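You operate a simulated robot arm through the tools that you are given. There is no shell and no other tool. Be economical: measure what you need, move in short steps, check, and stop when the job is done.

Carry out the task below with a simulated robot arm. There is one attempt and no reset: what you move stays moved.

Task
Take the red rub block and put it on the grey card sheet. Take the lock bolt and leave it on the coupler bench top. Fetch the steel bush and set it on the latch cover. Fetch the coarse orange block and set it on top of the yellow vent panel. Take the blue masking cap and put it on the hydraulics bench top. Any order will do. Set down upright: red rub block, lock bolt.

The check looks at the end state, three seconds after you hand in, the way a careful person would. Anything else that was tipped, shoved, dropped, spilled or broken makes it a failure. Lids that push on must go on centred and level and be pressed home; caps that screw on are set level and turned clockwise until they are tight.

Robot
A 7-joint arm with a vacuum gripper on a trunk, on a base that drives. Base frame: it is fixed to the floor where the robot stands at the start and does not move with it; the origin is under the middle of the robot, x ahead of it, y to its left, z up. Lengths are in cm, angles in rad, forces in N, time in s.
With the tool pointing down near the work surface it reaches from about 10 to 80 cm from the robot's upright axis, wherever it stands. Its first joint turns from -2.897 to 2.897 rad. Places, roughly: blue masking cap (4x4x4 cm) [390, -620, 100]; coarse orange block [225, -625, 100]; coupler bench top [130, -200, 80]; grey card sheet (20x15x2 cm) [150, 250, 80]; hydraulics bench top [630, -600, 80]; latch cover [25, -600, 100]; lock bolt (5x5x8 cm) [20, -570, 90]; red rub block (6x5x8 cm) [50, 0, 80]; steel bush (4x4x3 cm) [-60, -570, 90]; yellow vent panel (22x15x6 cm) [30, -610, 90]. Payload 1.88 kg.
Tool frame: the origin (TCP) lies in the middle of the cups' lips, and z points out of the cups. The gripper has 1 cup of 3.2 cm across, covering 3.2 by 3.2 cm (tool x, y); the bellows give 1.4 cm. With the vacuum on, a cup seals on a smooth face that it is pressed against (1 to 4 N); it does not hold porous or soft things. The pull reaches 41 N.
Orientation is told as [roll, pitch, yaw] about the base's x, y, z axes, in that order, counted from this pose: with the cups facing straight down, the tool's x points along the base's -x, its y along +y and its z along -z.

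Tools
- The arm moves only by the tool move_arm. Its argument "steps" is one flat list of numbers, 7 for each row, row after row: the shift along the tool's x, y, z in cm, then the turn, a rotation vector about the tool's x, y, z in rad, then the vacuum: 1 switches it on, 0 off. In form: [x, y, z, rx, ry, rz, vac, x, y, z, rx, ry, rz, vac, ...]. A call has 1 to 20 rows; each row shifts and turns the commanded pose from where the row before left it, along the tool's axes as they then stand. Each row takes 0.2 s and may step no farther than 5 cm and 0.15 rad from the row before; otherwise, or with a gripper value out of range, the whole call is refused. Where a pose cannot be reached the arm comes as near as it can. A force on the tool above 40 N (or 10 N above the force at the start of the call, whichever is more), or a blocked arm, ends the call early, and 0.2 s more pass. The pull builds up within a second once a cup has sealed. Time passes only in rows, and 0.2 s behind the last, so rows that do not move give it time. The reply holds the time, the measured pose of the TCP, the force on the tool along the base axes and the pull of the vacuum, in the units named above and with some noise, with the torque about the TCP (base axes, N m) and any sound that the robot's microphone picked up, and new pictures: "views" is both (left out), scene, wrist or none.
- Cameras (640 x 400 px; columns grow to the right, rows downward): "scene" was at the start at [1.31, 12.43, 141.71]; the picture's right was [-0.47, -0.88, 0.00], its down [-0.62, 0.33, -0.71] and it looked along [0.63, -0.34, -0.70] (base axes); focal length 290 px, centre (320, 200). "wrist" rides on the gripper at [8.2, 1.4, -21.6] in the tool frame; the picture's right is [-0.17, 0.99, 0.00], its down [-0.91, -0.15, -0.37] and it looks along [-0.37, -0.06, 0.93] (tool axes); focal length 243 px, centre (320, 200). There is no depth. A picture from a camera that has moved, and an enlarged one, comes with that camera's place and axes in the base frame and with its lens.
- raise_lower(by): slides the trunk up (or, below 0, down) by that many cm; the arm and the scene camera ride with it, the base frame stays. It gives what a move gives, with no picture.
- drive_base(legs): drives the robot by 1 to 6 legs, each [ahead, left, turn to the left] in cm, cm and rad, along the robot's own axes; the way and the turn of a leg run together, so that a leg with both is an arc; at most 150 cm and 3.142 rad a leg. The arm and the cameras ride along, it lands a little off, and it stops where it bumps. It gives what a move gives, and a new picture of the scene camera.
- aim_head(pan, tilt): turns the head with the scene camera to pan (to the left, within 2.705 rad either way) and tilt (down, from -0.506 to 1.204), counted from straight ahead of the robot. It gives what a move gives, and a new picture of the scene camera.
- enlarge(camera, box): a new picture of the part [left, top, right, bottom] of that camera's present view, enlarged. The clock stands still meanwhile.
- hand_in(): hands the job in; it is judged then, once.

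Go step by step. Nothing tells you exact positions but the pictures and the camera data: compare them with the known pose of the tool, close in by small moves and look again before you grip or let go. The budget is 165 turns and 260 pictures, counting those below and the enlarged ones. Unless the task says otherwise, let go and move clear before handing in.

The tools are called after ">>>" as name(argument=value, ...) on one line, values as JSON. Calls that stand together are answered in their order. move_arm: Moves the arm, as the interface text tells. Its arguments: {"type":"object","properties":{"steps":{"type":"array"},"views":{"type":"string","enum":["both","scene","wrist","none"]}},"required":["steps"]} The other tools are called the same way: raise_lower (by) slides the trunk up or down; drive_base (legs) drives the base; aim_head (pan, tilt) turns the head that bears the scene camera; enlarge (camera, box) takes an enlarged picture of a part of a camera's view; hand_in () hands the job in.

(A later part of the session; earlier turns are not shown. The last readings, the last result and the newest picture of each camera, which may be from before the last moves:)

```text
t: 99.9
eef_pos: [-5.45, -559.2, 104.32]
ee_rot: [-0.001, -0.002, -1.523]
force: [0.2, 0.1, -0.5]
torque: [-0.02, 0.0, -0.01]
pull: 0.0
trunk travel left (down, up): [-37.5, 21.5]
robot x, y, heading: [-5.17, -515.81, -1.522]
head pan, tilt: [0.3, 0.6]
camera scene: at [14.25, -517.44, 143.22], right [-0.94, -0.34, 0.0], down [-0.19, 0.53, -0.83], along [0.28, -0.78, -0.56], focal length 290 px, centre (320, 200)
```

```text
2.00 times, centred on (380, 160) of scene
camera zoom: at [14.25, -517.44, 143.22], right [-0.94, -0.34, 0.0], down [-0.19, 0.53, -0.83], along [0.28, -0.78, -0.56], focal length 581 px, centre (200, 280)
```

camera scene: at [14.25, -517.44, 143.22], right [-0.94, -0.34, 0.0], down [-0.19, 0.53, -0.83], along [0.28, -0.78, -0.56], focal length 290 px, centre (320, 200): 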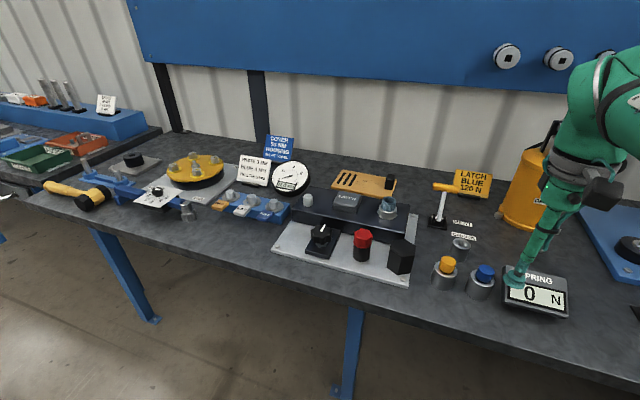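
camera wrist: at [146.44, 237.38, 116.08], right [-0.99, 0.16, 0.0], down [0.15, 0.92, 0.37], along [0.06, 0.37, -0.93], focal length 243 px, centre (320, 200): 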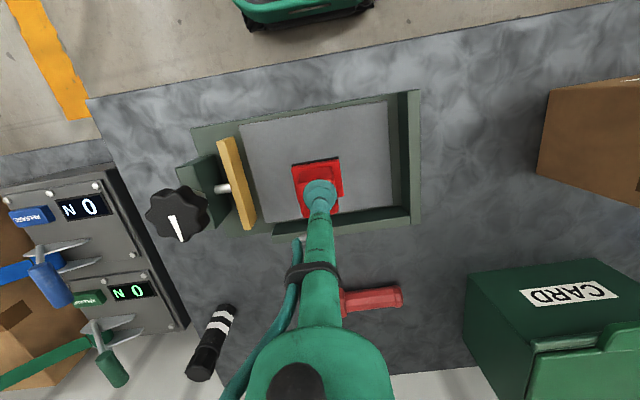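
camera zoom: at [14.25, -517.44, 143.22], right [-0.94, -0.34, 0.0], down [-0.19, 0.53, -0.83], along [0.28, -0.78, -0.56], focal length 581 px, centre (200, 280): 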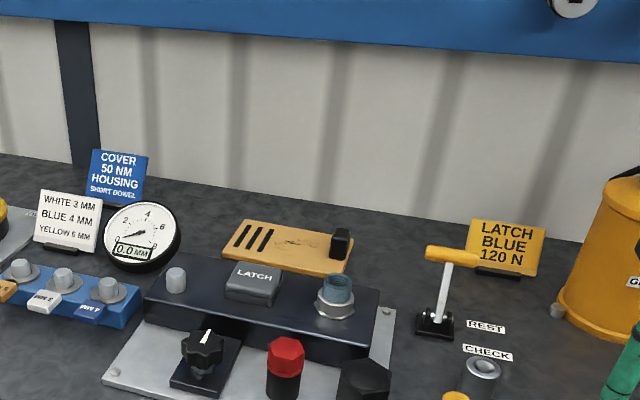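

I see the latch fixture with a row of candidates: a knob, a red-topped piece and a black hex. The vent panel is behind it. I'll zoom in on these details.

>>> enlarge(camera="scene", box=[260, 160, 440, 290])

>>> aim_head(pan=-0.5, tilt=0.7)

>>> enlarge(camera="wrist", box=[0, 0, 640, 400])

```text
3.08 times, centred on (350, 225) of scene
camera zoom: at [14.25, -517.44, 143.22], right [-0.94, -0.34, 0.0], down [-0.19, 0.53, -0.83], along [0.28, -0.78, -0.56], focal length 893 px, centre (228, 123)
```

zoom: 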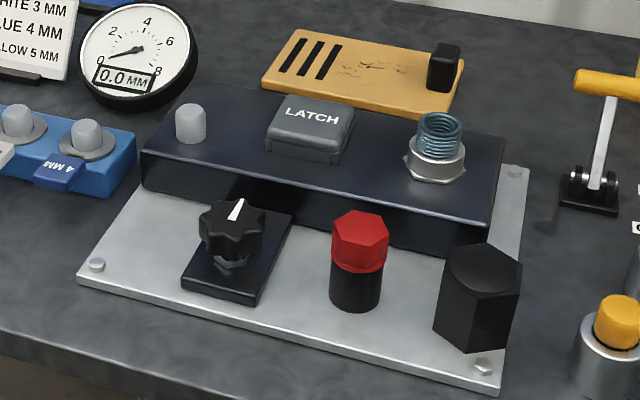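

```text
t: 101.0
eef_pos: [-5.55, -559.14, 104.34]
ee_rot: [0.001, -0.003, -1.525]
force: [-0.1, 0.7, 0.7]
torque: [-0.02, -0.01, -0.01]
pull: 0.1
trunk travel left (down, up): [-37.5, 21.5]
robot x, y, heading: [-4.75, -515.9, -1.522]
head pan, tilt: [-0.499, 0.7]
camera scene: at [7.53, -516.79, 142.36], right [-0.9, 0.44, 0.0], down [0.28, 0.58, -0.77], along [-0.33, -0.69, -0.64], focal length 290 px, centre (320, 200)
```

scene: 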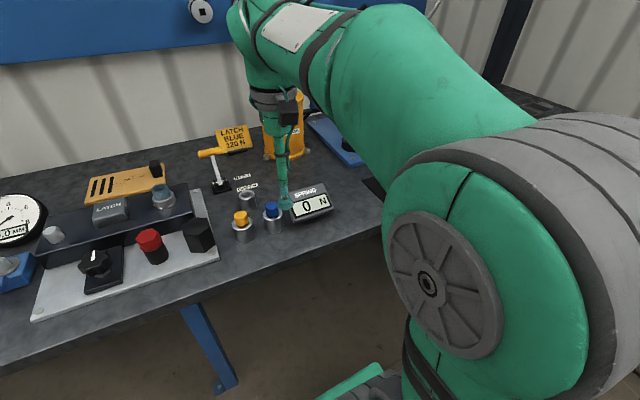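

```text
1.00 times, centred on (320, 200) of wrist
camera zoom: at [-4.24, -550.75, 125.97], right [0.99, -0.12, 0.0], down [-0.11, -0.92, 0.38], along [-0.04, -0.37, -0.93], focal length 243 px, centre (320, 200)
```

zoom: 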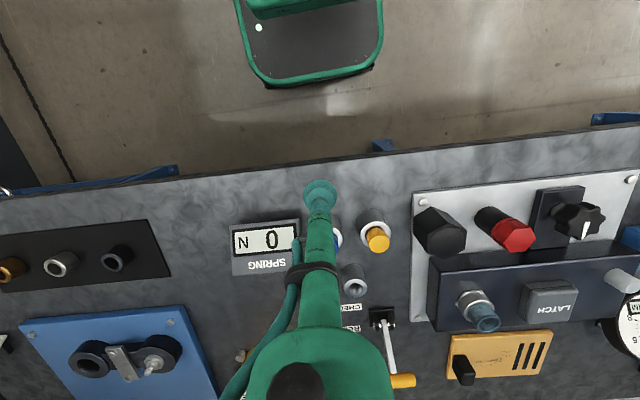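

The wrist view shows a black tray with three bushes (bronze, silver, dark) on the left. The red-topped piece (about 5 cm wide and 8 tall) fits the lock bolt. I'll move the wrist over the fixture for a closer look.

>>> move_arm(steps=[0, 4, 0, 0, 0, 0, 0, 0, 4, 0, 0, 0, 0, 0, 0, 4, 0, 0, 0, 0, 0, 0, 4, 0, 0, 0, 0, 0, 0, 4, 0, 0, 0, 0, 0, 0, 4, 0, 0, 0, 0, 0, 0, 0, 0, 0, 0, 0, 0], views="wrist")

>>> enlarge(camera="wrist", box=[260, 120, 500, 340])

>>> aim_head(pan=0.3, tilt=0.8)

```text
t: 102.7
eef_pos: [18.49, -558.31, 104.33]
ee_rot: [-0.001, -0.003, -1.524]
force: [-0.2, -0.3, -0.2]
torque: [-0.03, -0.03, 0.01]
pull: 0.0
trunk travel left (down, up): [-37.5, 21.5]
robot x, y, heading: [-5.09, -516.03, -1.524]
head pan, tilt: [-0.499, 0.7]
camera wrist: at [19.7, -549.93, 125.94], right [0.99, -0.12, 0.0], down [-0.11, -0.92, 0.38], along [-0.04, -0.37, -0.93], focal length 243 px, centre (320, 200)
```

wrist: 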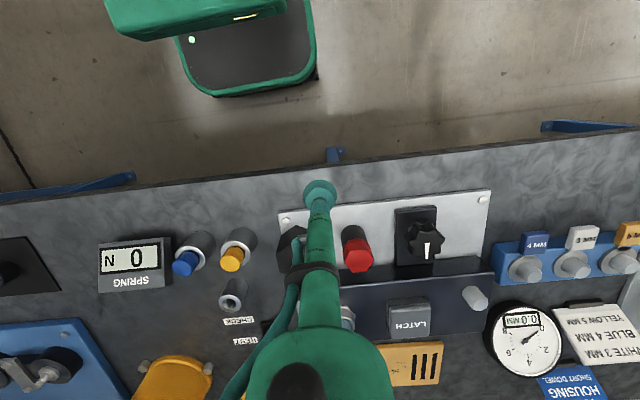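

```text
1.82 times, centred on (380, 230) of wrist
camera zoom: at [19.7, -549.93, 125.94], right [0.99, -0.12, 0.0], down [-0.11, -0.92, 0.38], along [-0.04, -0.37, -0.93], focal length 441 px, centre (211, 146)
```

zoom: 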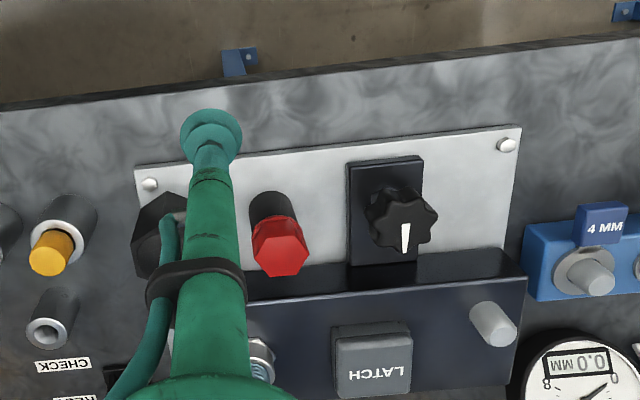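

```text
t: 103.8
eef_pos: [18.48, -558.35, 104.32]
ee_rot: [-0.001, -0.001, -1.523]
force: [0.2, 0.5, 0.7]
torque: [-0.01, -0.02, -0.02]
pull: 0.1
trunk travel left (down, up): [-37.5, 21.5]
robot x, y, heading: [-5.2, -515.53, -1.529]
head pan, tilt: [0.3, 0.799]
camera scene: at [13.98, -516.73, 141.53], right [-0.94, -0.34, 0.0], down [-0.24, 0.67, -0.7], along [0.24, -0.66, -0.72], focal length 290 px, centre (320, 200)
```

scene: 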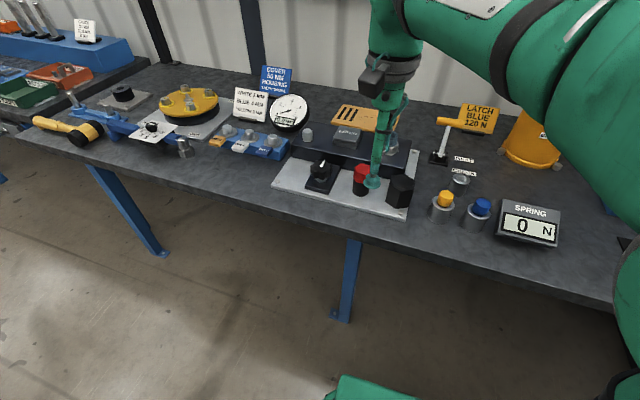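

Triangulating puts this bench at z ≈ 90. The red-headed lock bolt's top is near (22.5, -569, 99), and the bush tray is near (-48, -570). I'll do the bush first, so I'll move over its tray for a close look.

>>> move_arm(steps=[0, -2, -3, 0, 0, 0, 0, 0, -3, -3, 0, 0, 0, 0, 0, -4.5, 0, 0, 0, 0, 0, 0, -4.5, 0, 0, 0, 0, 0, 0, -4.5, 0, 0, 0, 0, 0, 0, -4.5, 0, 0, 0, 0, 0, 0, -4.5, 0, 0, 0, 0, 0, 0, -4.5, 0, 0, 0, 0, 0, 0, -4.5, 0, 0, 0, 0, 0, 0, -4.5, 0, 0, 0, 0, 0, 0, -4.5, 0, 0, 0, 0, 0, 0, -4.5, 0, 0, 0, 0, 0, 0, -4.5, 0, 0, 0, 0, 0, 0, -4.5, 0, 0, 0, 0, 0, 0, -4.5, 0, 0, 0, 0, 0, 0, 0, 0, 0, 0, 0, 0], views="wrist")

>>> aim_head(pan=-0.3, tilt=0.8)

>>> enlarge(camera="wrist", box=[200, 150, 400, 300])

```text
t: 107.2
eef_pos: [-45.0, -560.97, 110.38]
ee_rot: [-0.001, -0.001, -1.524]
force: [-1.0, -0.4, -0.2]
torque: [0.03, -0.05, 0.02]
pull: 0.1
trunk travel left (down, up): [-37.5, 21.5]
robot x, y, heading: [-4.89, -515.78, -1.524]
head pan, tilt: [0.3, 0.799]
camera wrist: at [-43.78, -552.6, 131.93], right [0.99, -0.12, 0.0], down [-0.11, -0.92, 0.38], along [-0.04, -0.37, -0.93], focal length 243 px, centre (320, 200)
```

wrist: 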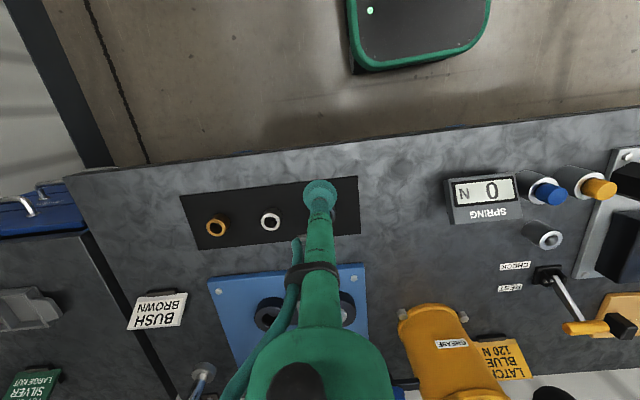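

```text
t: 108.2
eef_pos: [-44.9, -560.98, 110.25]
ee_rot: [-0.002, -0.002, -1.523]
force: [0.0, 0.5, 0.3]
torque: [-0.01, 0.0, 0.02]
pull: 0.0
trunk travel left (down, up): [-37.5, 21.5]
robot x, y, heading: [-5.39, -515.66, -1.526]
head pan, tilt: [-0.3, 0.799]
camera scene: at [9.22, -516.96, 141.53], right [-0.97, 0.25, 0.0], down [0.18, 0.69, -0.7], along [-0.17, -0.68, -0.72], focal length 290 px, centre (320, 200)
```

scene: 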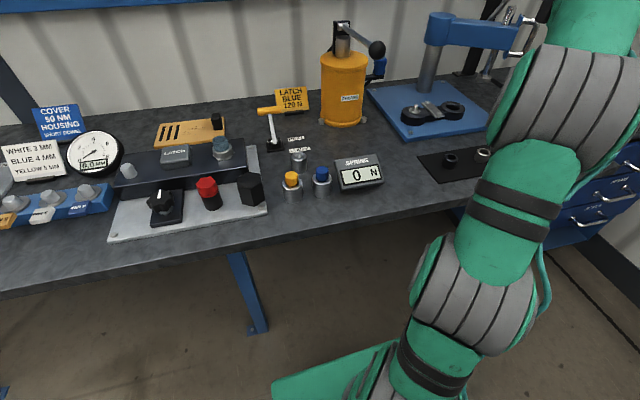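

```text
2.67 times, centred on (300, 225) of wrist
camera zoom: at [-43.71, -552.61, 131.95], right [0.99, -0.12, 0.0], down [-0.11, -0.92, 0.38], along [-0.04, -0.37, -0.93], focal length 647 px, centre (373, 133)
```

zoom: 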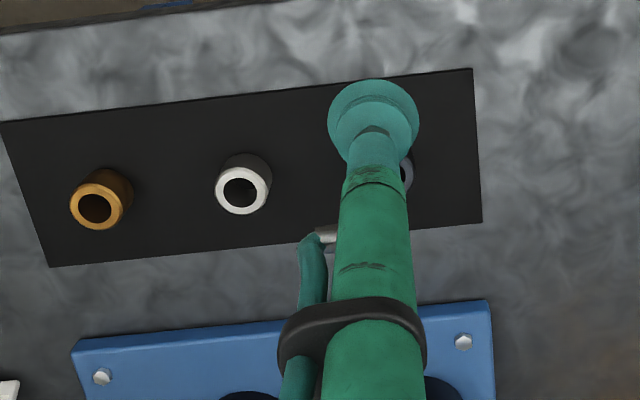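

The silver ring in the middle of the tray is the steel bush, at about (-54.5, -571). I'll move over it and down to z ≈ 98 to look closely.

>>> move_arm(steps=[-3.2, -3.3, 0, 0, 0, 0, 0, -3.2, -3.3, 1, 0, 0, 0, 0, -3.15, -3.35, 1, 0, 0, 0, 0, 0, 0, 4, 0, 0, 0, 0, 0, 0, 4, 0, 0, 0, 0, 0, 0, 2, 0, 0, 0, 0, 0, 0, 0, 0, 0, 0, 0], views="none")

>>> enlarge(camera="wrist", box=[220, 120, 420, 260])

>>> enlarge(camera="scene", box=[420, 80, 580, 200])

```text
t: 109.8
eef_pos: [-50.81, -568.14, 95.58]
ee_rot: [0.0, -0.002, -1.525]
force: [0.0, -0.3, -0.1]
torque: [0.01, 0.0, 0.0]
pull: 0.0
out of reach, approached as far as the arm can: row 2, 3
trunk travel left (down, up): [-37.5, 21.5]
robot x, y, heading: [-5.09, -516.0, -1.527]
head pan, tilt: [-0.3, 0.799]
```

```text
2.86 times, centred on (320, 190) of wrist
camera zoom: at [-49.63, -559.7, 117.2], right [0.99, -0.12, 0.0], down [-0.11, -0.92, 0.38], along [-0.04, -0.37, -0.93], focal length 693 px, centre (320, 229)
```

zoom: 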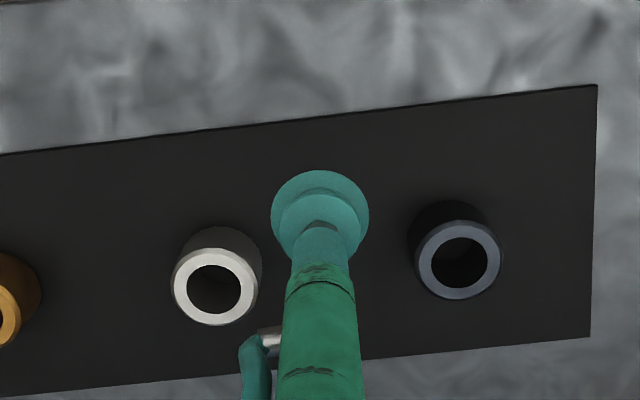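

```text
3.33 times, centred on (500, 140) of scene
camera zoom: at [9.21, -516.96, 141.53], right [-0.97, 0.25, 0.0], down [0.18, 0.69, -0.7], along [-0.17, -0.68, -0.72], focal length 968 px, centre (-280, 400)
```

zoom: 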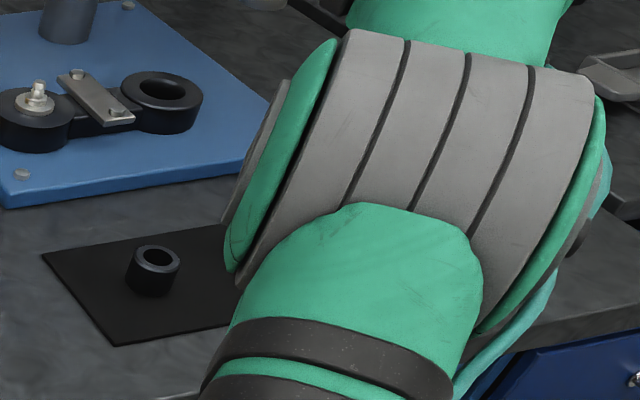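

The silver ring is at about (-55, -571.3), just beyond reach. I'll zoom in to confirm it's the steel one, then lift and shift the base right.

>>> enlarge(camera="wrist", box=[260, 180, 310, 230])

>>> enlarge(camera="wrist", box=[340, 175, 390, 225])

>>> move_arm(steps=[0, 0, -4, 0, 0, 0, 0, 0, 0, -4, 0, 0, 0, 0, 0, 0, -4, 0, 0, 0, 0, 4, 2, 0, 0, 0, 0, 0, 4, 2, 0, 0, 0, 0, 0], views="none")

>>> drive_base(legs=[[0, -18, -0.045]])

>>> enlarge(camera="wrist", box=[0, 0, 640, 400])

```text
8.00 times, centred on (285, 205) of wrist
camera zoom: at [-49.63, -559.7, 117.2], right [0.99, -0.12, 0.0], down [-0.11, -0.92, 0.38], along [-0.04, -0.37, -0.93], focal length 1941 px, centre (600, 160)
```

zoom: 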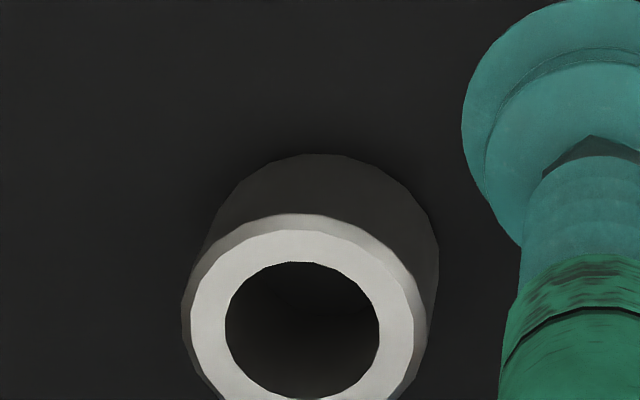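

```text
8.00 times, centred on (365, 200) of wrist
camera zoom: at [-49.63, -559.7, 117.2], right [0.99, -0.12, 0.0], down [-0.11, -0.92, 0.38], along [-0.04, -0.37, -0.93], focal length 1941 px, centre (-40, 200)
```

zoom: 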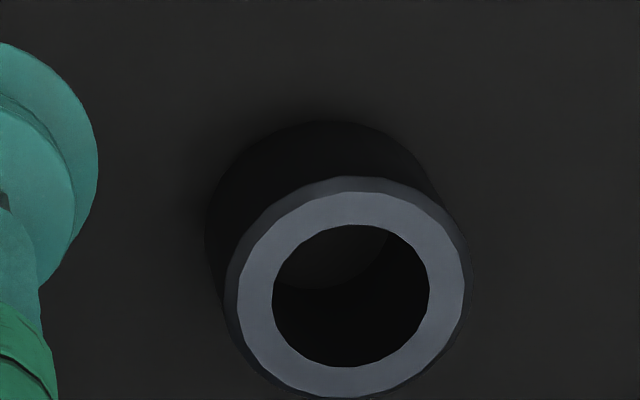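

```text
t: 111.0
eef_pos: [-46.53, -559.05, 107.55]
ee_rot: [-0.009, -0.008, -1.524]
force: [1.6, 2.1, 3.1]
torque: [-0.3, 0.37, 0.04]
pull: 0.1
out of reach, approached as far as the arm can: row 3
trunk travel left (down, up): [-37.5, 21.5]
robot x, y, heading: [-5.07, -515.94, -1.521]
head pan, tilt: [-0.3, 0.799]
```

```text
t: 112.5
eef_pos: [-66.88, -557.81, 106.83]
ee_rot: [-0.001, -0.001, -1.568]
force: [1.0, -0.6, 0.1]
torque: [0.01, 0.05, -0.01]
pull: 0.1
trunk travel left (down, up): [-37.5, 21.5]
robot x, y, heading: [-23.22, -516.49, -1.567]
head pan, tilt: [-0.3, 0.799]
camera scene: at [-9.09, -518.04, 141.53], right [-0.96, 0.29, 0.0], down [0.21, 0.69, -0.7], along [-0.2, -0.67, -0.72], focal length 290 px, centre (320, 200)
```

scene: 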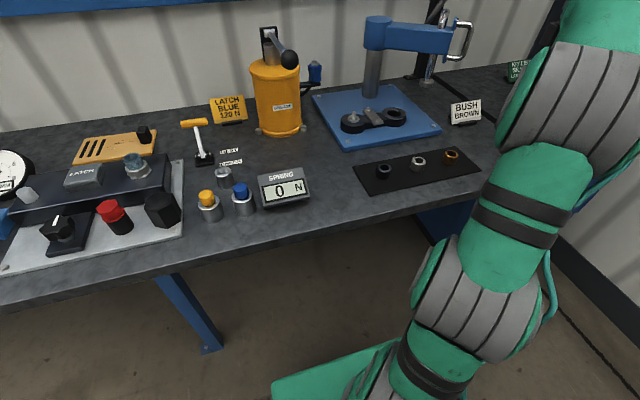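

```text
1.00 times, centred on (320, 200) of wrist
camera zoom: at [-65.35, -549.51, 128.52], right [0.99, -0.16, 0.0], down [-0.15, -0.91, 0.38], along [-0.06, -0.37, -0.93], focal length 243 px, centre (320, 200)
```

zoom: 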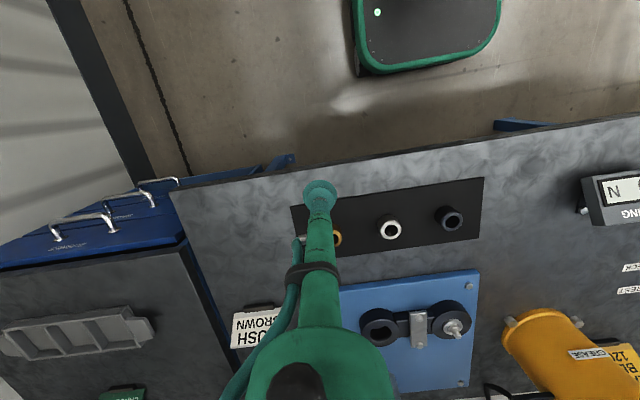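

The bush works out to about (-56, -572.7), with its top near z = 90. I'll move above it again at z ≈ 95.

>>> move_arm(steps=[-4, 3, 0, 0, 0, 0, 0, -4, 3, 0, 0, 0, 0, 0, -4, 2.8, 0, 0, 0, 0, 0, -3, 2, 2, 0, 0, 0, 0, 0, 0, 4, 0, 0, 0, 0, 0, 0, 4, 0, 0, 0, 0, 0, 0, 1.5, 0, 0, 0, 0, 0, 0, 0, 0, 0, 0, 0], views="none")

>>> enlarge(camera="wrist", box=[270, 140, 370, 230])

>>> enlarge(camera="scene", box=[370, 120, 470, 200])

```text
t: 114.3
eef_pos: [-55.85, -572.82, 95.37]
ee_rot: [0.001, -0.001, -1.569]
force: [0.3, 0.6, -0.5]
torque: [0.0, -0.03, 0.02]
pull: 0.0
trunk travel left (down, up): [-37.5, 21.5]
robot x, y, heading: [-23.34, -516.2, -1.568]
head pan, tilt: [-0.3, 0.799]
```

```text
4.44 times, centred on (320, 185) of wrist
camera zoom: at [-54.36, -564.42, 117.05], right [0.99, -0.16, 0.0], down [-0.15, -0.91, 0.38], along [-0.06, -0.37, -0.93], focal length 1078 px, centre (320, 267)
```

zoom: 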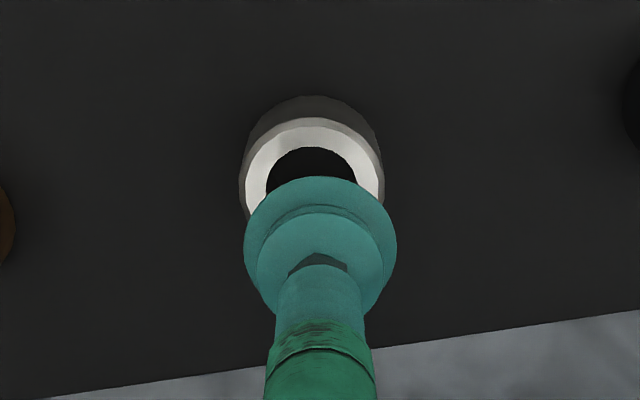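

```text
5.00 times, centred on (420, 160) of scene
camera zoom: at [-9.1, -518.05, 141.53], right [-0.96, 0.29, 0.0], down [0.21, 0.69, -0.7], along [-0.2, -0.67, -0.72], focal length 1452 px, centre (-180, 400)
```

zoom: 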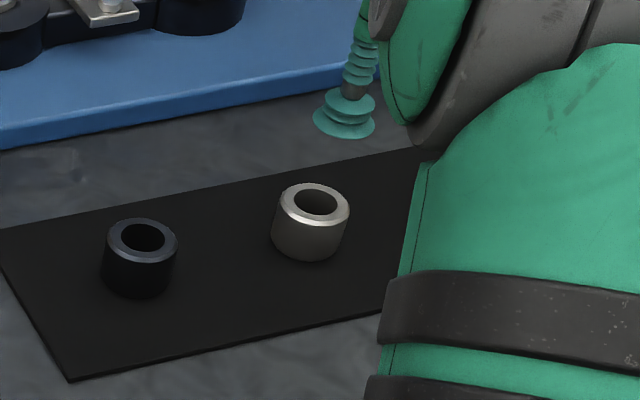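

The cup is lined up with the bush. I'll descend gently with the vacuum on, watching the pull and force.

>>> move_arm(steps=[0, -0.1, 2, 0, 0, 0, 1, 0, 0, 1.5, 0, 0, 0, 1, 0, 0, 0.8, 0, 0, 0, 1, 0, 0, 0.4, 0, 0, 0, 1, 0, 0, 0.3, 0, 0, 0, 1, 0, 0, 0, 0, 0, 0, 1, 0, 0, 0, 0, 0, 0, 1], views="none")

>>> enlarge(camera="wrist", box=[270, 140, 370, 230])

>>> enlarge(camera="scene", box=[370, 120, 470, 200])

```text
t: 115.9
eef_pos: [-56.11, -572.9, 90.49]
ee_rot: [0.001, -0.001, -1.569]
force: [-0.6, 0.8, -0.7]
torque: [-0.01, 0.0, 0.0]
pull: 0.1
trunk travel left (down, up): [-37.5, 21.5]
robot x, y, heading: [-23.27, -515.92, -1.565]
head pan, tilt: [-0.3, 0.799]
```

```text
4.44 times, centred on (320, 185) of wrist
camera zoom: at [-54.53, -564.55, 112.09], right [0.99, -0.16, 0.0], down [-0.15, -0.91, 0.38], along [-0.06, -0.37, -0.93], focal length 1078 px, centre (320, 267)
```

zoom: 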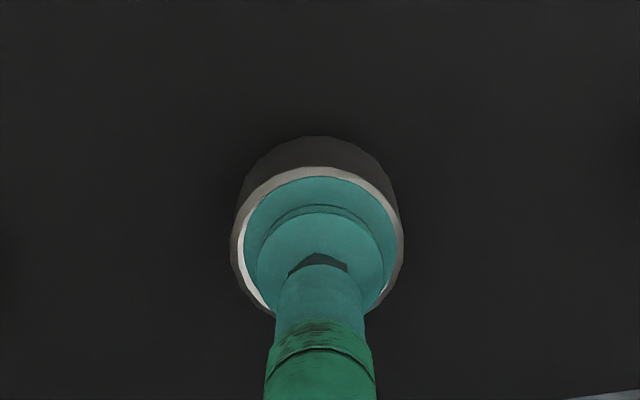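

```text
5.00 times, centred on (420, 160) of scene
camera zoom: at [-9.1, -518.04, 141.53], right [-0.96, 0.29, 0.0], down [0.21, 0.69, -0.7], along [-0.2, -0.67, -0.72], focal length 1452 px, centre (-180, 400)
```

zoom: 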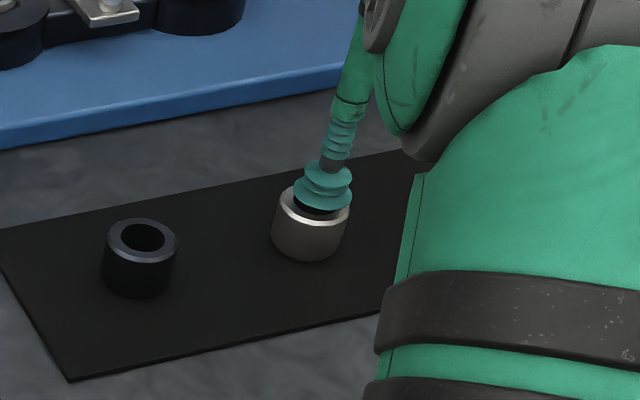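

The cup sits concentric and just above. I'll keep lowering in small steps.

>>> move_arm(steps=[0, -0.08, 0.3, 0, 0, 0, 1, 0, 0, 0.2, 0, 0, 0, 1, 0, 0, 0, 0, 0, 0, 1, 0, 0, 0, 0, 0, 0, 1], views="none")

>>> move_arm(steps=[0, 0, 0.2, 0, 0, 0, 1, 0, 0, 0.1, 0, 0, 0, 1, 0, 0, 0, 0, 0, 0, 1, 0, 0, 0, 0, 0, 0, 1], views="none")

```text
t: 116.9
eef_pos: [-56.27, -572.72, 90.11]
ee_rot: [0.0, -0.002, -1.568]
force: [0.1, -0.4, -0.1]
torque: [0.0, 0.01, -0.02]
pull: 0.0
trunk travel left (down, up): [-37.5, 21.5]
robot x, y, heading: [-23.08, -516.15, -1.568]
head pan, tilt: [-0.3, 0.799]
```

```text
t: 117.9
eef_pos: [-56.26, -572.71, 89.62]
ee_rot: [0.0, -0.003, -1.567]
force: [-0.2, -0.5, 0.3]
torque: [-0.04, -0.02, -0.02]
pull: 40.1
trunk travel left (down, up): [-37.5, 21.5]
robot x, y, heading: [-23.17, -516.65, -1.567]
head pan, tilt: [-0.3, 0.799]
```

It's sealed at z ≈ 89.7. I'll lift it, pull back from the bench, and shift the base left toward the latch cover.

>>> move_arm(steps=[0, 0, -1, 0, 0, 0, 1, 0, 0, -3, 0, 0, 0, 1, 0, 0, -4, 0, 0, 0, 1, 0, 0, -4, 0, 0, 0, 1, 3, 0, -3, 0, 0, 0, 1, 3, 2, -3, 0, 0, 0, 1, 3, 3, 0, 0, 0, 0, 1, 3, 3, 0, 0, 0, 0, 1, 3, 3, 0, 0, 0, 0, 1, 0, 4, 0, 0, 0, 0, 1, 0, 4, 0, 0, 0, 0, 1, 0, 4, 0, 0, 0, 0, 1, 0, 4, 0, 0, 0, 0, 1, 0, 4, 0, 0, 0, 0, 1], views="none")

>>> drive_base(legs=[[0, 37, 0]])

>>> aim_head(pan=0.3, tilt=0.8)

>>> enlarge(camera="wrist", box=[0, 0, 640, 400])

```text
t: 120.9
eef_pos: [-25.12, -557.78, 107.52]
ee_rot: [0.001, -0.003, -1.569]
force: [-0.7, -1.2, -1.2]
torque: [-0.04, -0.03, -0.01]
pull: 41.0
trunk travel left (down, up): [-37.5, 21.5]
robot x, y, heading: [-23.18, -516.45, -1.565]
head pan, tilt: [-0.3, 0.799]
```

```text
t: 123.3
eef_pos: [13.15, -557.52, 107.58]
ee_rot: [-0.001, -0.002, -1.566]
force: [0.1, -0.5, -1.0]
torque: [-0.01, -0.02, -0.03]
pull: 41.0
trunk travel left (down, up): [-37.5, 21.5]
robot x, y, heading: [14.71, -516.05, -1.566]
head pan, tilt: [-0.3, 0.799]
camera scene: at [28.94, -517.84, 141.54], right [-0.96, 0.29, 0.0], down [0.21, 0.69, -0.7], along [-0.2, -0.67, -0.72], focal length 290 px, centre (320, 200)
```

scene: 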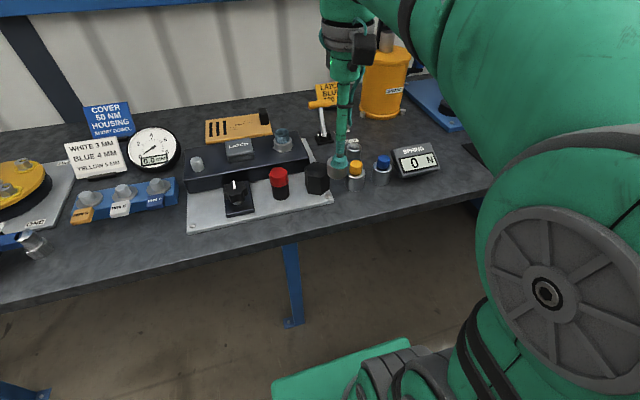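

```text
t: 124.3
eef_pos: [13.02, -557.59, 107.54]
ee_rot: [0.0, -0.001, -1.565]
force: [-0.6, -0.1, -0.7]
torque: [-0.04, 0.0, -0.03]
pull: 41.2
trunk travel left (down, up): [-37.5, 21.5]
robot x, y, heading: [14.82, -516.39, -1.564]
head pan, tilt: [0.3, 0.799]
camera scene: at [33.72, -517.82, 141.53], right [-0.95, -0.3, 0.0], down [-0.22, 0.68, -0.7], along [0.21, -0.67, -0.72], focal length 290 px, centre (320, 200)
```

scene: 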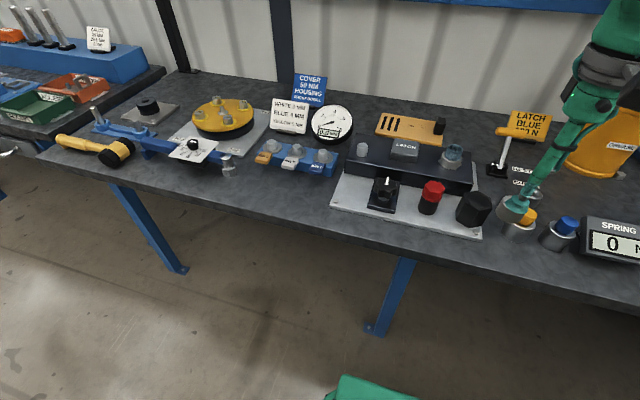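

```text
1.00 times, centred on (320, 200) of wrist
camera zoom: at [14.53, -549.26, 129.16], right [0.99, -0.16, 0.0], down [-0.15, -0.91, 0.38], along [-0.06, -0.37, -0.93], focal length 243 px, centre (320, 200)
```

zoom: 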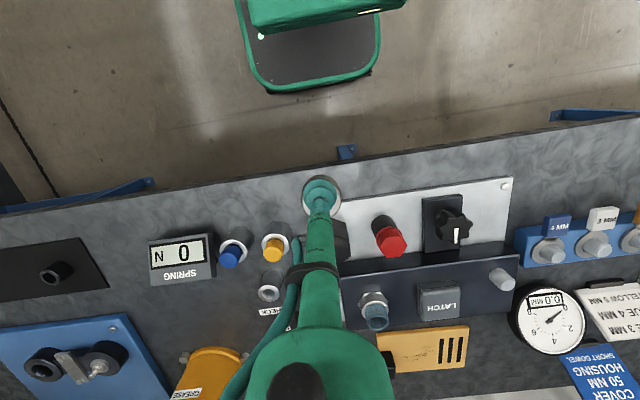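

The LATCH cover's top centre is about (30.5, -584.7, 96). I'll zoom in on it from both cameras.

>>> enlarge(camera="wrist", box=[350, 240, 540, 360])

>>> enlarge(camera="scene", box=[330, 100, 490, 220])

```text
3.33 times, centred on (445, 300) of wrist
camera zoom: at [14.53, -549.26, 129.16], right [0.99, -0.16, 0.0], down [-0.15, -0.91, 0.38], along [-0.06, -0.37, -0.93], focal length 809 px, centre (-97, -133)
```

zoom: 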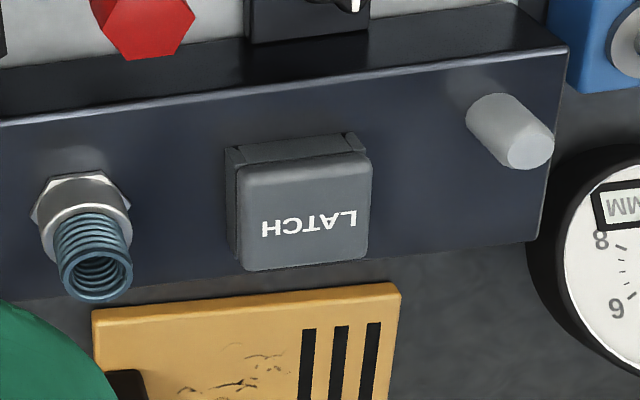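

```text
3.33 times, centred on (410, 160) of scene
camera zoom: at [33.72, -517.82, 141.53], right [-0.95, -0.3, 0.0], down [-0.22, 0.68, -0.7], along [0.21, -0.67, -0.72], focal length 968 px, centre (20, 333)
```

zoom: 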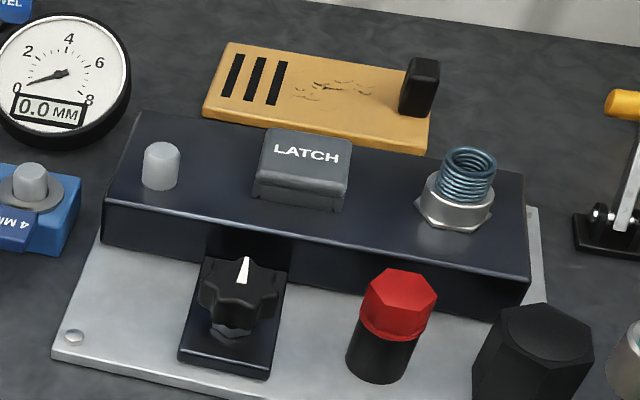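

The cover is a flat grey block of about 7 x 5.5 cm, at the edge of reach. I'll drive forward 8 cm, then move over it.

>>> drive_base(legs=[[8, 4, 0]])

>>> move_arm(steps=[-3, 3, 0, 0, 0, 0, 1, -3, 3, 0, 0, 0, 0, 1, -3, 3, 0, 0, 0, 0, 1, -3, 3, 0, 0, 0, 0, 1, -3, 1, 0, 0, 0, 0, 1, 0, 0, 0, 0, 0, 0, 1], views="both")

```text
t: 125.4
eef_pos: [17.02, -565.63, 107.58]
ee_rot: [-0.001, -0.002, -1.567]
force: [0.1, 0.4, -0.9]
torque: [-0.05, -0.02, 0.0]
pull: 40.9
trunk travel left (down, up): [-37.5, 21.5]
robot x, y, heading: [19.21, -524.29, -1.562]
head pan, tilt: [0.3, 0.799]
camera scene: at [37.81, -525.92, 141.53], right [-0.95, -0.3, 0.0], down [-0.21, 0.68, -0.7], along [0.21, -0.67, -0.72], focal length 290 px, centre (320, 200)
```

scene: 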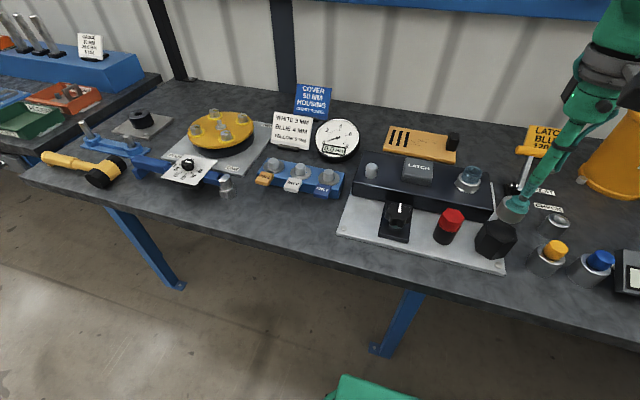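

```text
t: 126.8
eef_pos: [30.01, -580.64, 107.54]
ee_rot: [-0.001, 0.0, -1.567]
force: [0.4, -0.4, -2.2]
torque: [-0.04, 0.02, -0.02]
pull: 41.4
trunk travel left (down, up): [-37.5, 21.5]
robot x, y, heading: [18.6, -524.16, -1.568]
head pan, tilt: [0.3, 0.799]
camera scene: at [37.83, -525.95, 141.53], right [-0.95, -0.3, 0.0], down [-0.21, 0.68, -0.7], along [0.21, -0.67, -0.72], focal length 290 px, centre (320, 200)
camera wrist: at [31.48, -572.4, 129.08], right [0.99, -0.16, 0.0], down [-0.15, -0.91, 0.38], along [-0.06, -0.37, -0.93], focal length 243 px, centre (320, 200)
```

scene: 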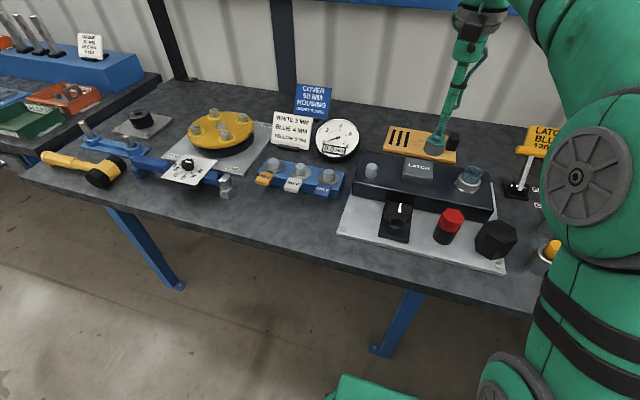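
wrist: 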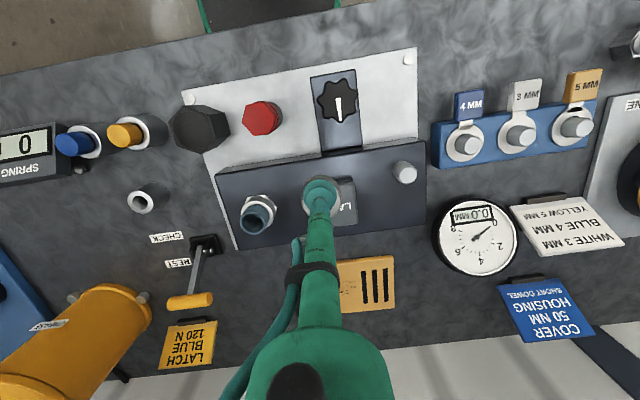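

>>> enlarge(camera="wrist", box=[260, 140, 420, 260])

>>> enlarge(camera="scene", box=[350, 100, 510, 220])

```text
3.33 times, centred on (340, 200) of wrist
camera zoom: at [31.48, -572.4, 129.08], right [0.99, -0.16, 0.0], down [-0.15, -0.91, 0.38], along [-0.06, -0.37, -0.93], focal length 809 px, centre (253, 200)
```

zoom: 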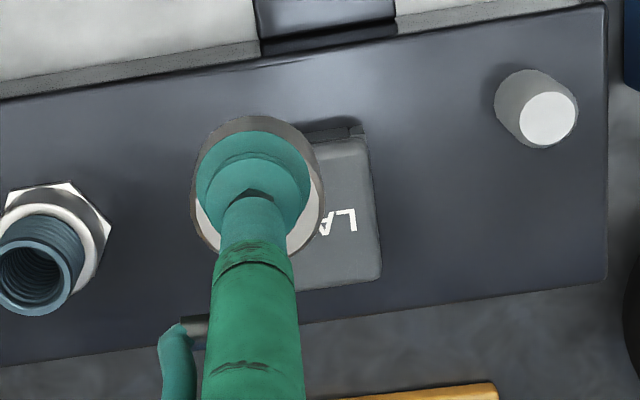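

```text
3.33 times, centred on (430, 160) of scene
camera zoom: at [37.83, -525.95, 141.53], right [-0.95, -0.3, 0.0], down [-0.21, 0.68, -0.7], along [0.21, -0.67, -0.72], focal length 968 px, centre (-47, 333)
```

zoom: 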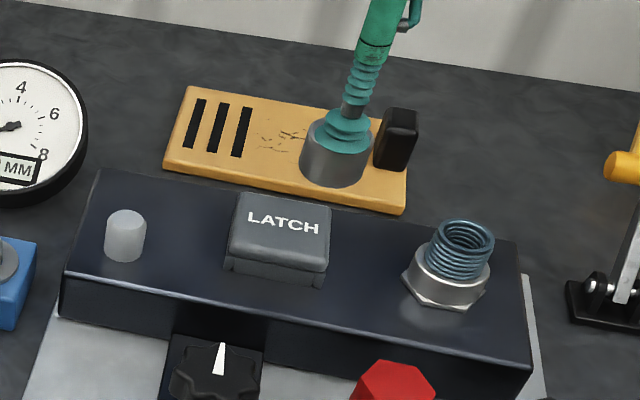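

The cover's centre refines to about (31.1, -587), with the top near z = 94.5. I'll shift there, lower to z ≈ 100, and recheck.

>>> move_arm(steps=[-3.2, 0.5, 0, 0, 0, 0, 1, -3.2, 0.5, 0, 0, 0, 0, 1, 0, 0, 4, 0, 0, 0, 1, 0, 0, 3.5, 0, 0, 0, 1, 0, 0, 0, 0, 0, 0, 1], views="none")

>>> enlarge(camera="wrist", box=[240, 120, 400, 240])

>>> enlarge(camera="scene", box=[370, 120, 490, 210])

```text
t: 128.0
eef_pos: [31.21, -587.03, 99.88]
ee_rot: [0.0, -0.003, -1.567]
force: [-0.9, -0.3, -1.1]
torque: [-0.07, 0.0, 0.01]
pull: 40.3
trunk travel left (down, up): [-37.5, 21.5]
robot x, y, heading: [19.15, -524.2, -1.567]
head pan, tilt: [0.3, 0.799]
```

```text
3.33 times, centred on (320, 180) of wrist
camera zoom: at [32.81, -578.72, 121.46], right [0.99, -0.16, 0.0], down [-0.15, -0.91, 0.38], along [-0.06, -0.37, -0.93], focal length 809 px, centre (320, 267)
```

zoom: 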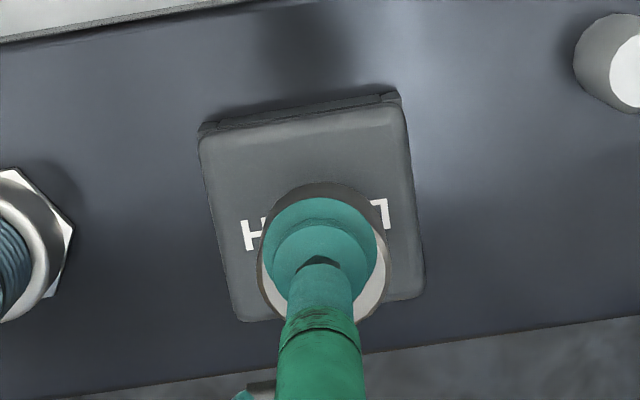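

```text
4.44 times, centred on (430, 165) of scene
camera zoom: at [37.82, -525.94, 141.53], right [-0.95, -0.3, 0.0], down [-0.21, 0.68, -0.7], along [0.21, -0.67, -0.72], focal length 1290 px, centre (-169, 356)
```

zoom: 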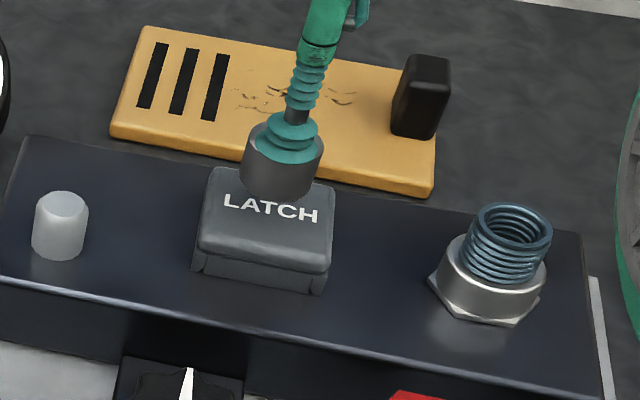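

Well centred. I'll shift 0.4 cm back and lower slowly until contact.

>>> move_arm(steps=[-0.4, -0.1, 1, 0, 0, 0, 1, 0, 0, 0.5, 0, 0, 0, 1, 0, 0, 0, 0, 0, 0, 1], views="none")

>>> enlarge(camera="scene", box=[400, 140, 460, 185])

```text
t: 128.8
eef_pos: [30.98, -587.37, 98.48]
ee_rot: [0.0, -0.003, -1.568]
force: [-0.3, 0.4, -1.8]
torque: [-0.04, 0.03, 0.01]
pull: 40.5
trunk travel left (down, up): [-37.5, 21.5]
robot x, y, heading: [18.8, -524.3, -1.568]
head pan, tilt: [0.3, 0.799]
```

```text
8.89 times, centred on (430, 162) of scene
camera zoom: at [37.82, -525.94, 141.53], right [-0.95, -0.3, 0.0], down [-0.21, 0.68, -0.7], along [0.21, -0.67, -0.72], focal length 2581 px, centre (-658, 533)
```

zoom: 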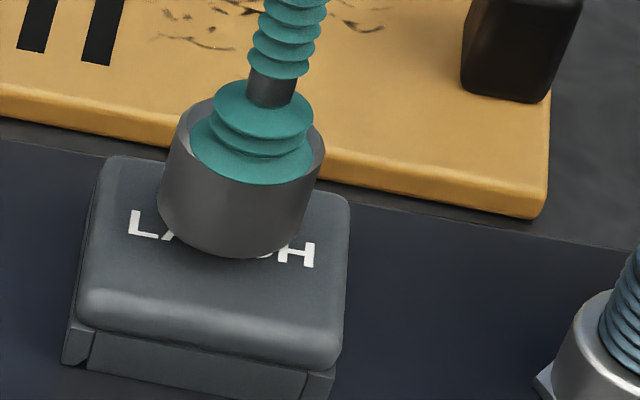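

>>> move_arm(steps=[0, 0, 0.2, 0, 0, 0, 1, 0, 0, 0, 0, 0, 0, 1], views="none")

>>> move_arm(steps=[0, 0, 0.2, 0, 0, 0, 1, 0, 0, 0, 0, 0, 0, 1], views="none")

>>> enlarge(camera="scene", box=[400, 140, 460, 185])

```text
t: 129.4
eef_pos: [31.01, -587.35, 98.32]
ee_rot: [-0.001, 0.001, -1.567]
force: [0.2, -0.8, -1.7]
torque: [-0.05, 0.01, -0.04]
pull: 40.8
trunk travel left (down, up): [-37.5, 21.5]
robot x, y, heading: [19.1, -524.13, -1.565]
head pan, tilt: [0.3, 0.799]
```

```text
t: 130.0
eef_pos: [30.95, -587.25, 98.1]
ee_rot: [0.003, -0.001, -1.566]
force: [0.7, -0.1, -0.6]
torque: [-0.03, -0.01, -0.02]
pull: 40.8
trunk travel left (down, up): [-37.5, 21.5]
robot x, y, heading: [18.91, -524.07, -1.569]
head pan, tilt: [0.3, 0.799]
```

```text
8.89 times, centred on (430, 162) of scene
camera zoom: at [37.82, -525.93, 141.53], right [-0.95, -0.3, 0.0], down [-0.21, 0.68, -0.7], along [0.21, -0.67, -0.72], focal length 2581 px, centre (-658, 533)
```

zoom: 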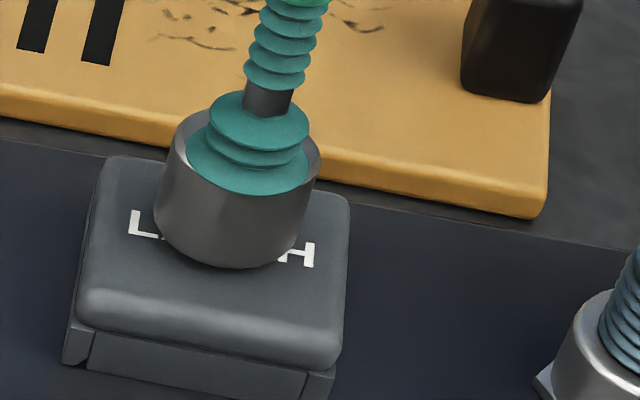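

>>> move_arm(steps=[0, 0, 0.2, 0, 0, 0, 1, 0, 0, 0, 0, 0, 0, 1], views="none")

>>> move_arm(steps=[0, 0, 0.2, 0, 0, 0, 1, 0, 0, 0, 0, 0, 0, 1], views="none")

>>> enlarge(camera="scene", box=[400, 140, 460, 185])

```text
t: 130.6
eef_pos: [31.02, -587.44, 97.9]
ee_rot: [0.001, -0.002, -1.565]
force: [-0.9, 0.0, -0.9]
torque: [-0.07, 0.02, 0.0]
pull: 41.1
trunk travel left (down, up): [-37.5, 21.5]
robot x, y, heading: [18.58, -524.02, -1.562]
head pan, tilt: [0.3, 0.799]
```

```text
t: 131.2
eef_pos: [31.02, -587.29, 97.83]
ee_rot: [-0.001, -0.002, -1.567]
force: [-0.3, 1.5, 5.2]
torque: [-0.12, 0.03, -0.01]
pull: 41.1
trunk travel left (down, up): [-37.5, 21.5]
robot x, y, heading: [19.12, -524.39, -1.564]
head pan, tilt: [0.3, 0.799]
```

```text
8.89 times, centred on (430, 162) of scene
camera zoom: at [37.81, -525.88, 141.54], right [-0.95, -0.3, 0.0], down [-0.21, 0.68, -0.7], along [0.21, -0.67, -0.72], focal length 2581 px, centre (-658, 533)
```

zoom: 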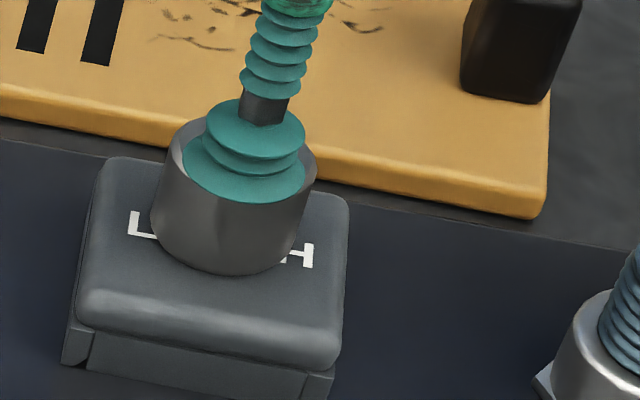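

Contact is made. I'll release, rise, and move over the lock bolt at about (23.7, -573).

>>> move_arm(steps=[0, 0, -0.1, 0, 0, 0, 0, 0, 0, 0, 0, 0, 0, 0, 0, 0, 0, 0, 0, 0, 0, 0, 0, 0, 0, 0, 0, 0, 0, 0, -0.5, 0, 0, 0, 0, 0, 0, -1, 0, 0, 0, 0, 0, 0, -3, 0, 0, 0, 0, 0, 0, -3, 0, 0, 0, 0, 3.5, -1.8, 0, 0, 0, 0, 0, 3.5, -1.8, 0, 0, 0, 0, 0, 3.5, -1.8, 0, 0, 0, 0, 0, 3.5, -1.9, 0, 0, 0, 0, 0, 0, 0, 0, 0, 0, 0, 0], views="scene")

>>> enlarge(camera="wrist", box=[220, 110, 420, 260])

>>> enlarge(camera="scene", box=[380, 130, 540, 250])

```text
t: 134.0
eef_pos: [23.65, -573.63, 105.22]
ee_rot: [0.001, -0.002, -1.567]
force: [1.1, -0.3, 0.6]
torque: [-0.01, -0.01, 0.01]
pull: 0.0
trunk travel left (down, up): [-37.5, 21.5]
robot x, y, heading: [19.14, -524.02, -1.568]
head pan, tilt: [0.3, 0.799]
camera scene: at [37.81, -525.91, 141.53], right [-0.95, -0.3, 0.0], down [-0.21, 0.68, -0.7], along [0.21, -0.67, -0.72], focal length 290 px, centre (320, 200)
```

scene: 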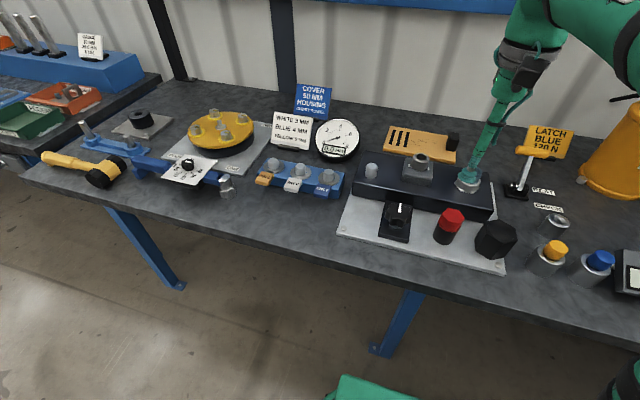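

```text
2.67 times, centred on (320, 185) of wrist
camera zoom: at [25.16, -565.23, 126.91], right [0.99, -0.16, 0.0], down [-0.15, -0.91, 0.38], along [-0.06, -0.37, -0.93], focal length 647 px, centre (320, 240)
```

zoom: 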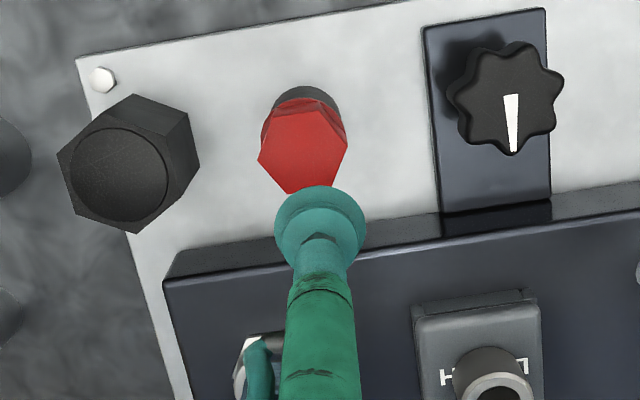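

```text
3.33 times, centred on (460, 190) of scene
camera zoom: at [37.81, -525.91, 141.53], right [-0.95, -0.3, 0.0], down [-0.21, 0.68, -0.7], along [0.21, -0.67, -0.72], focal length 968 px, centre (-147, 233)
```

zoom: 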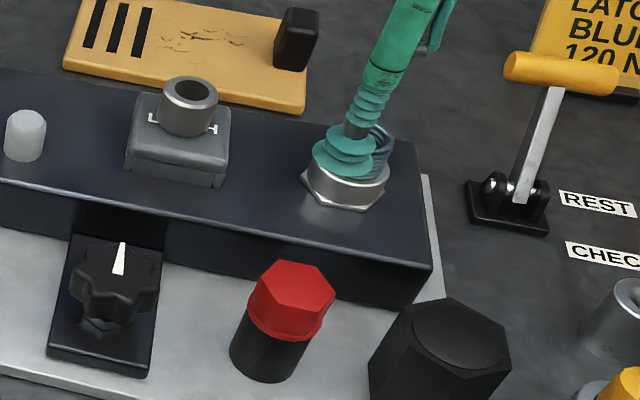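

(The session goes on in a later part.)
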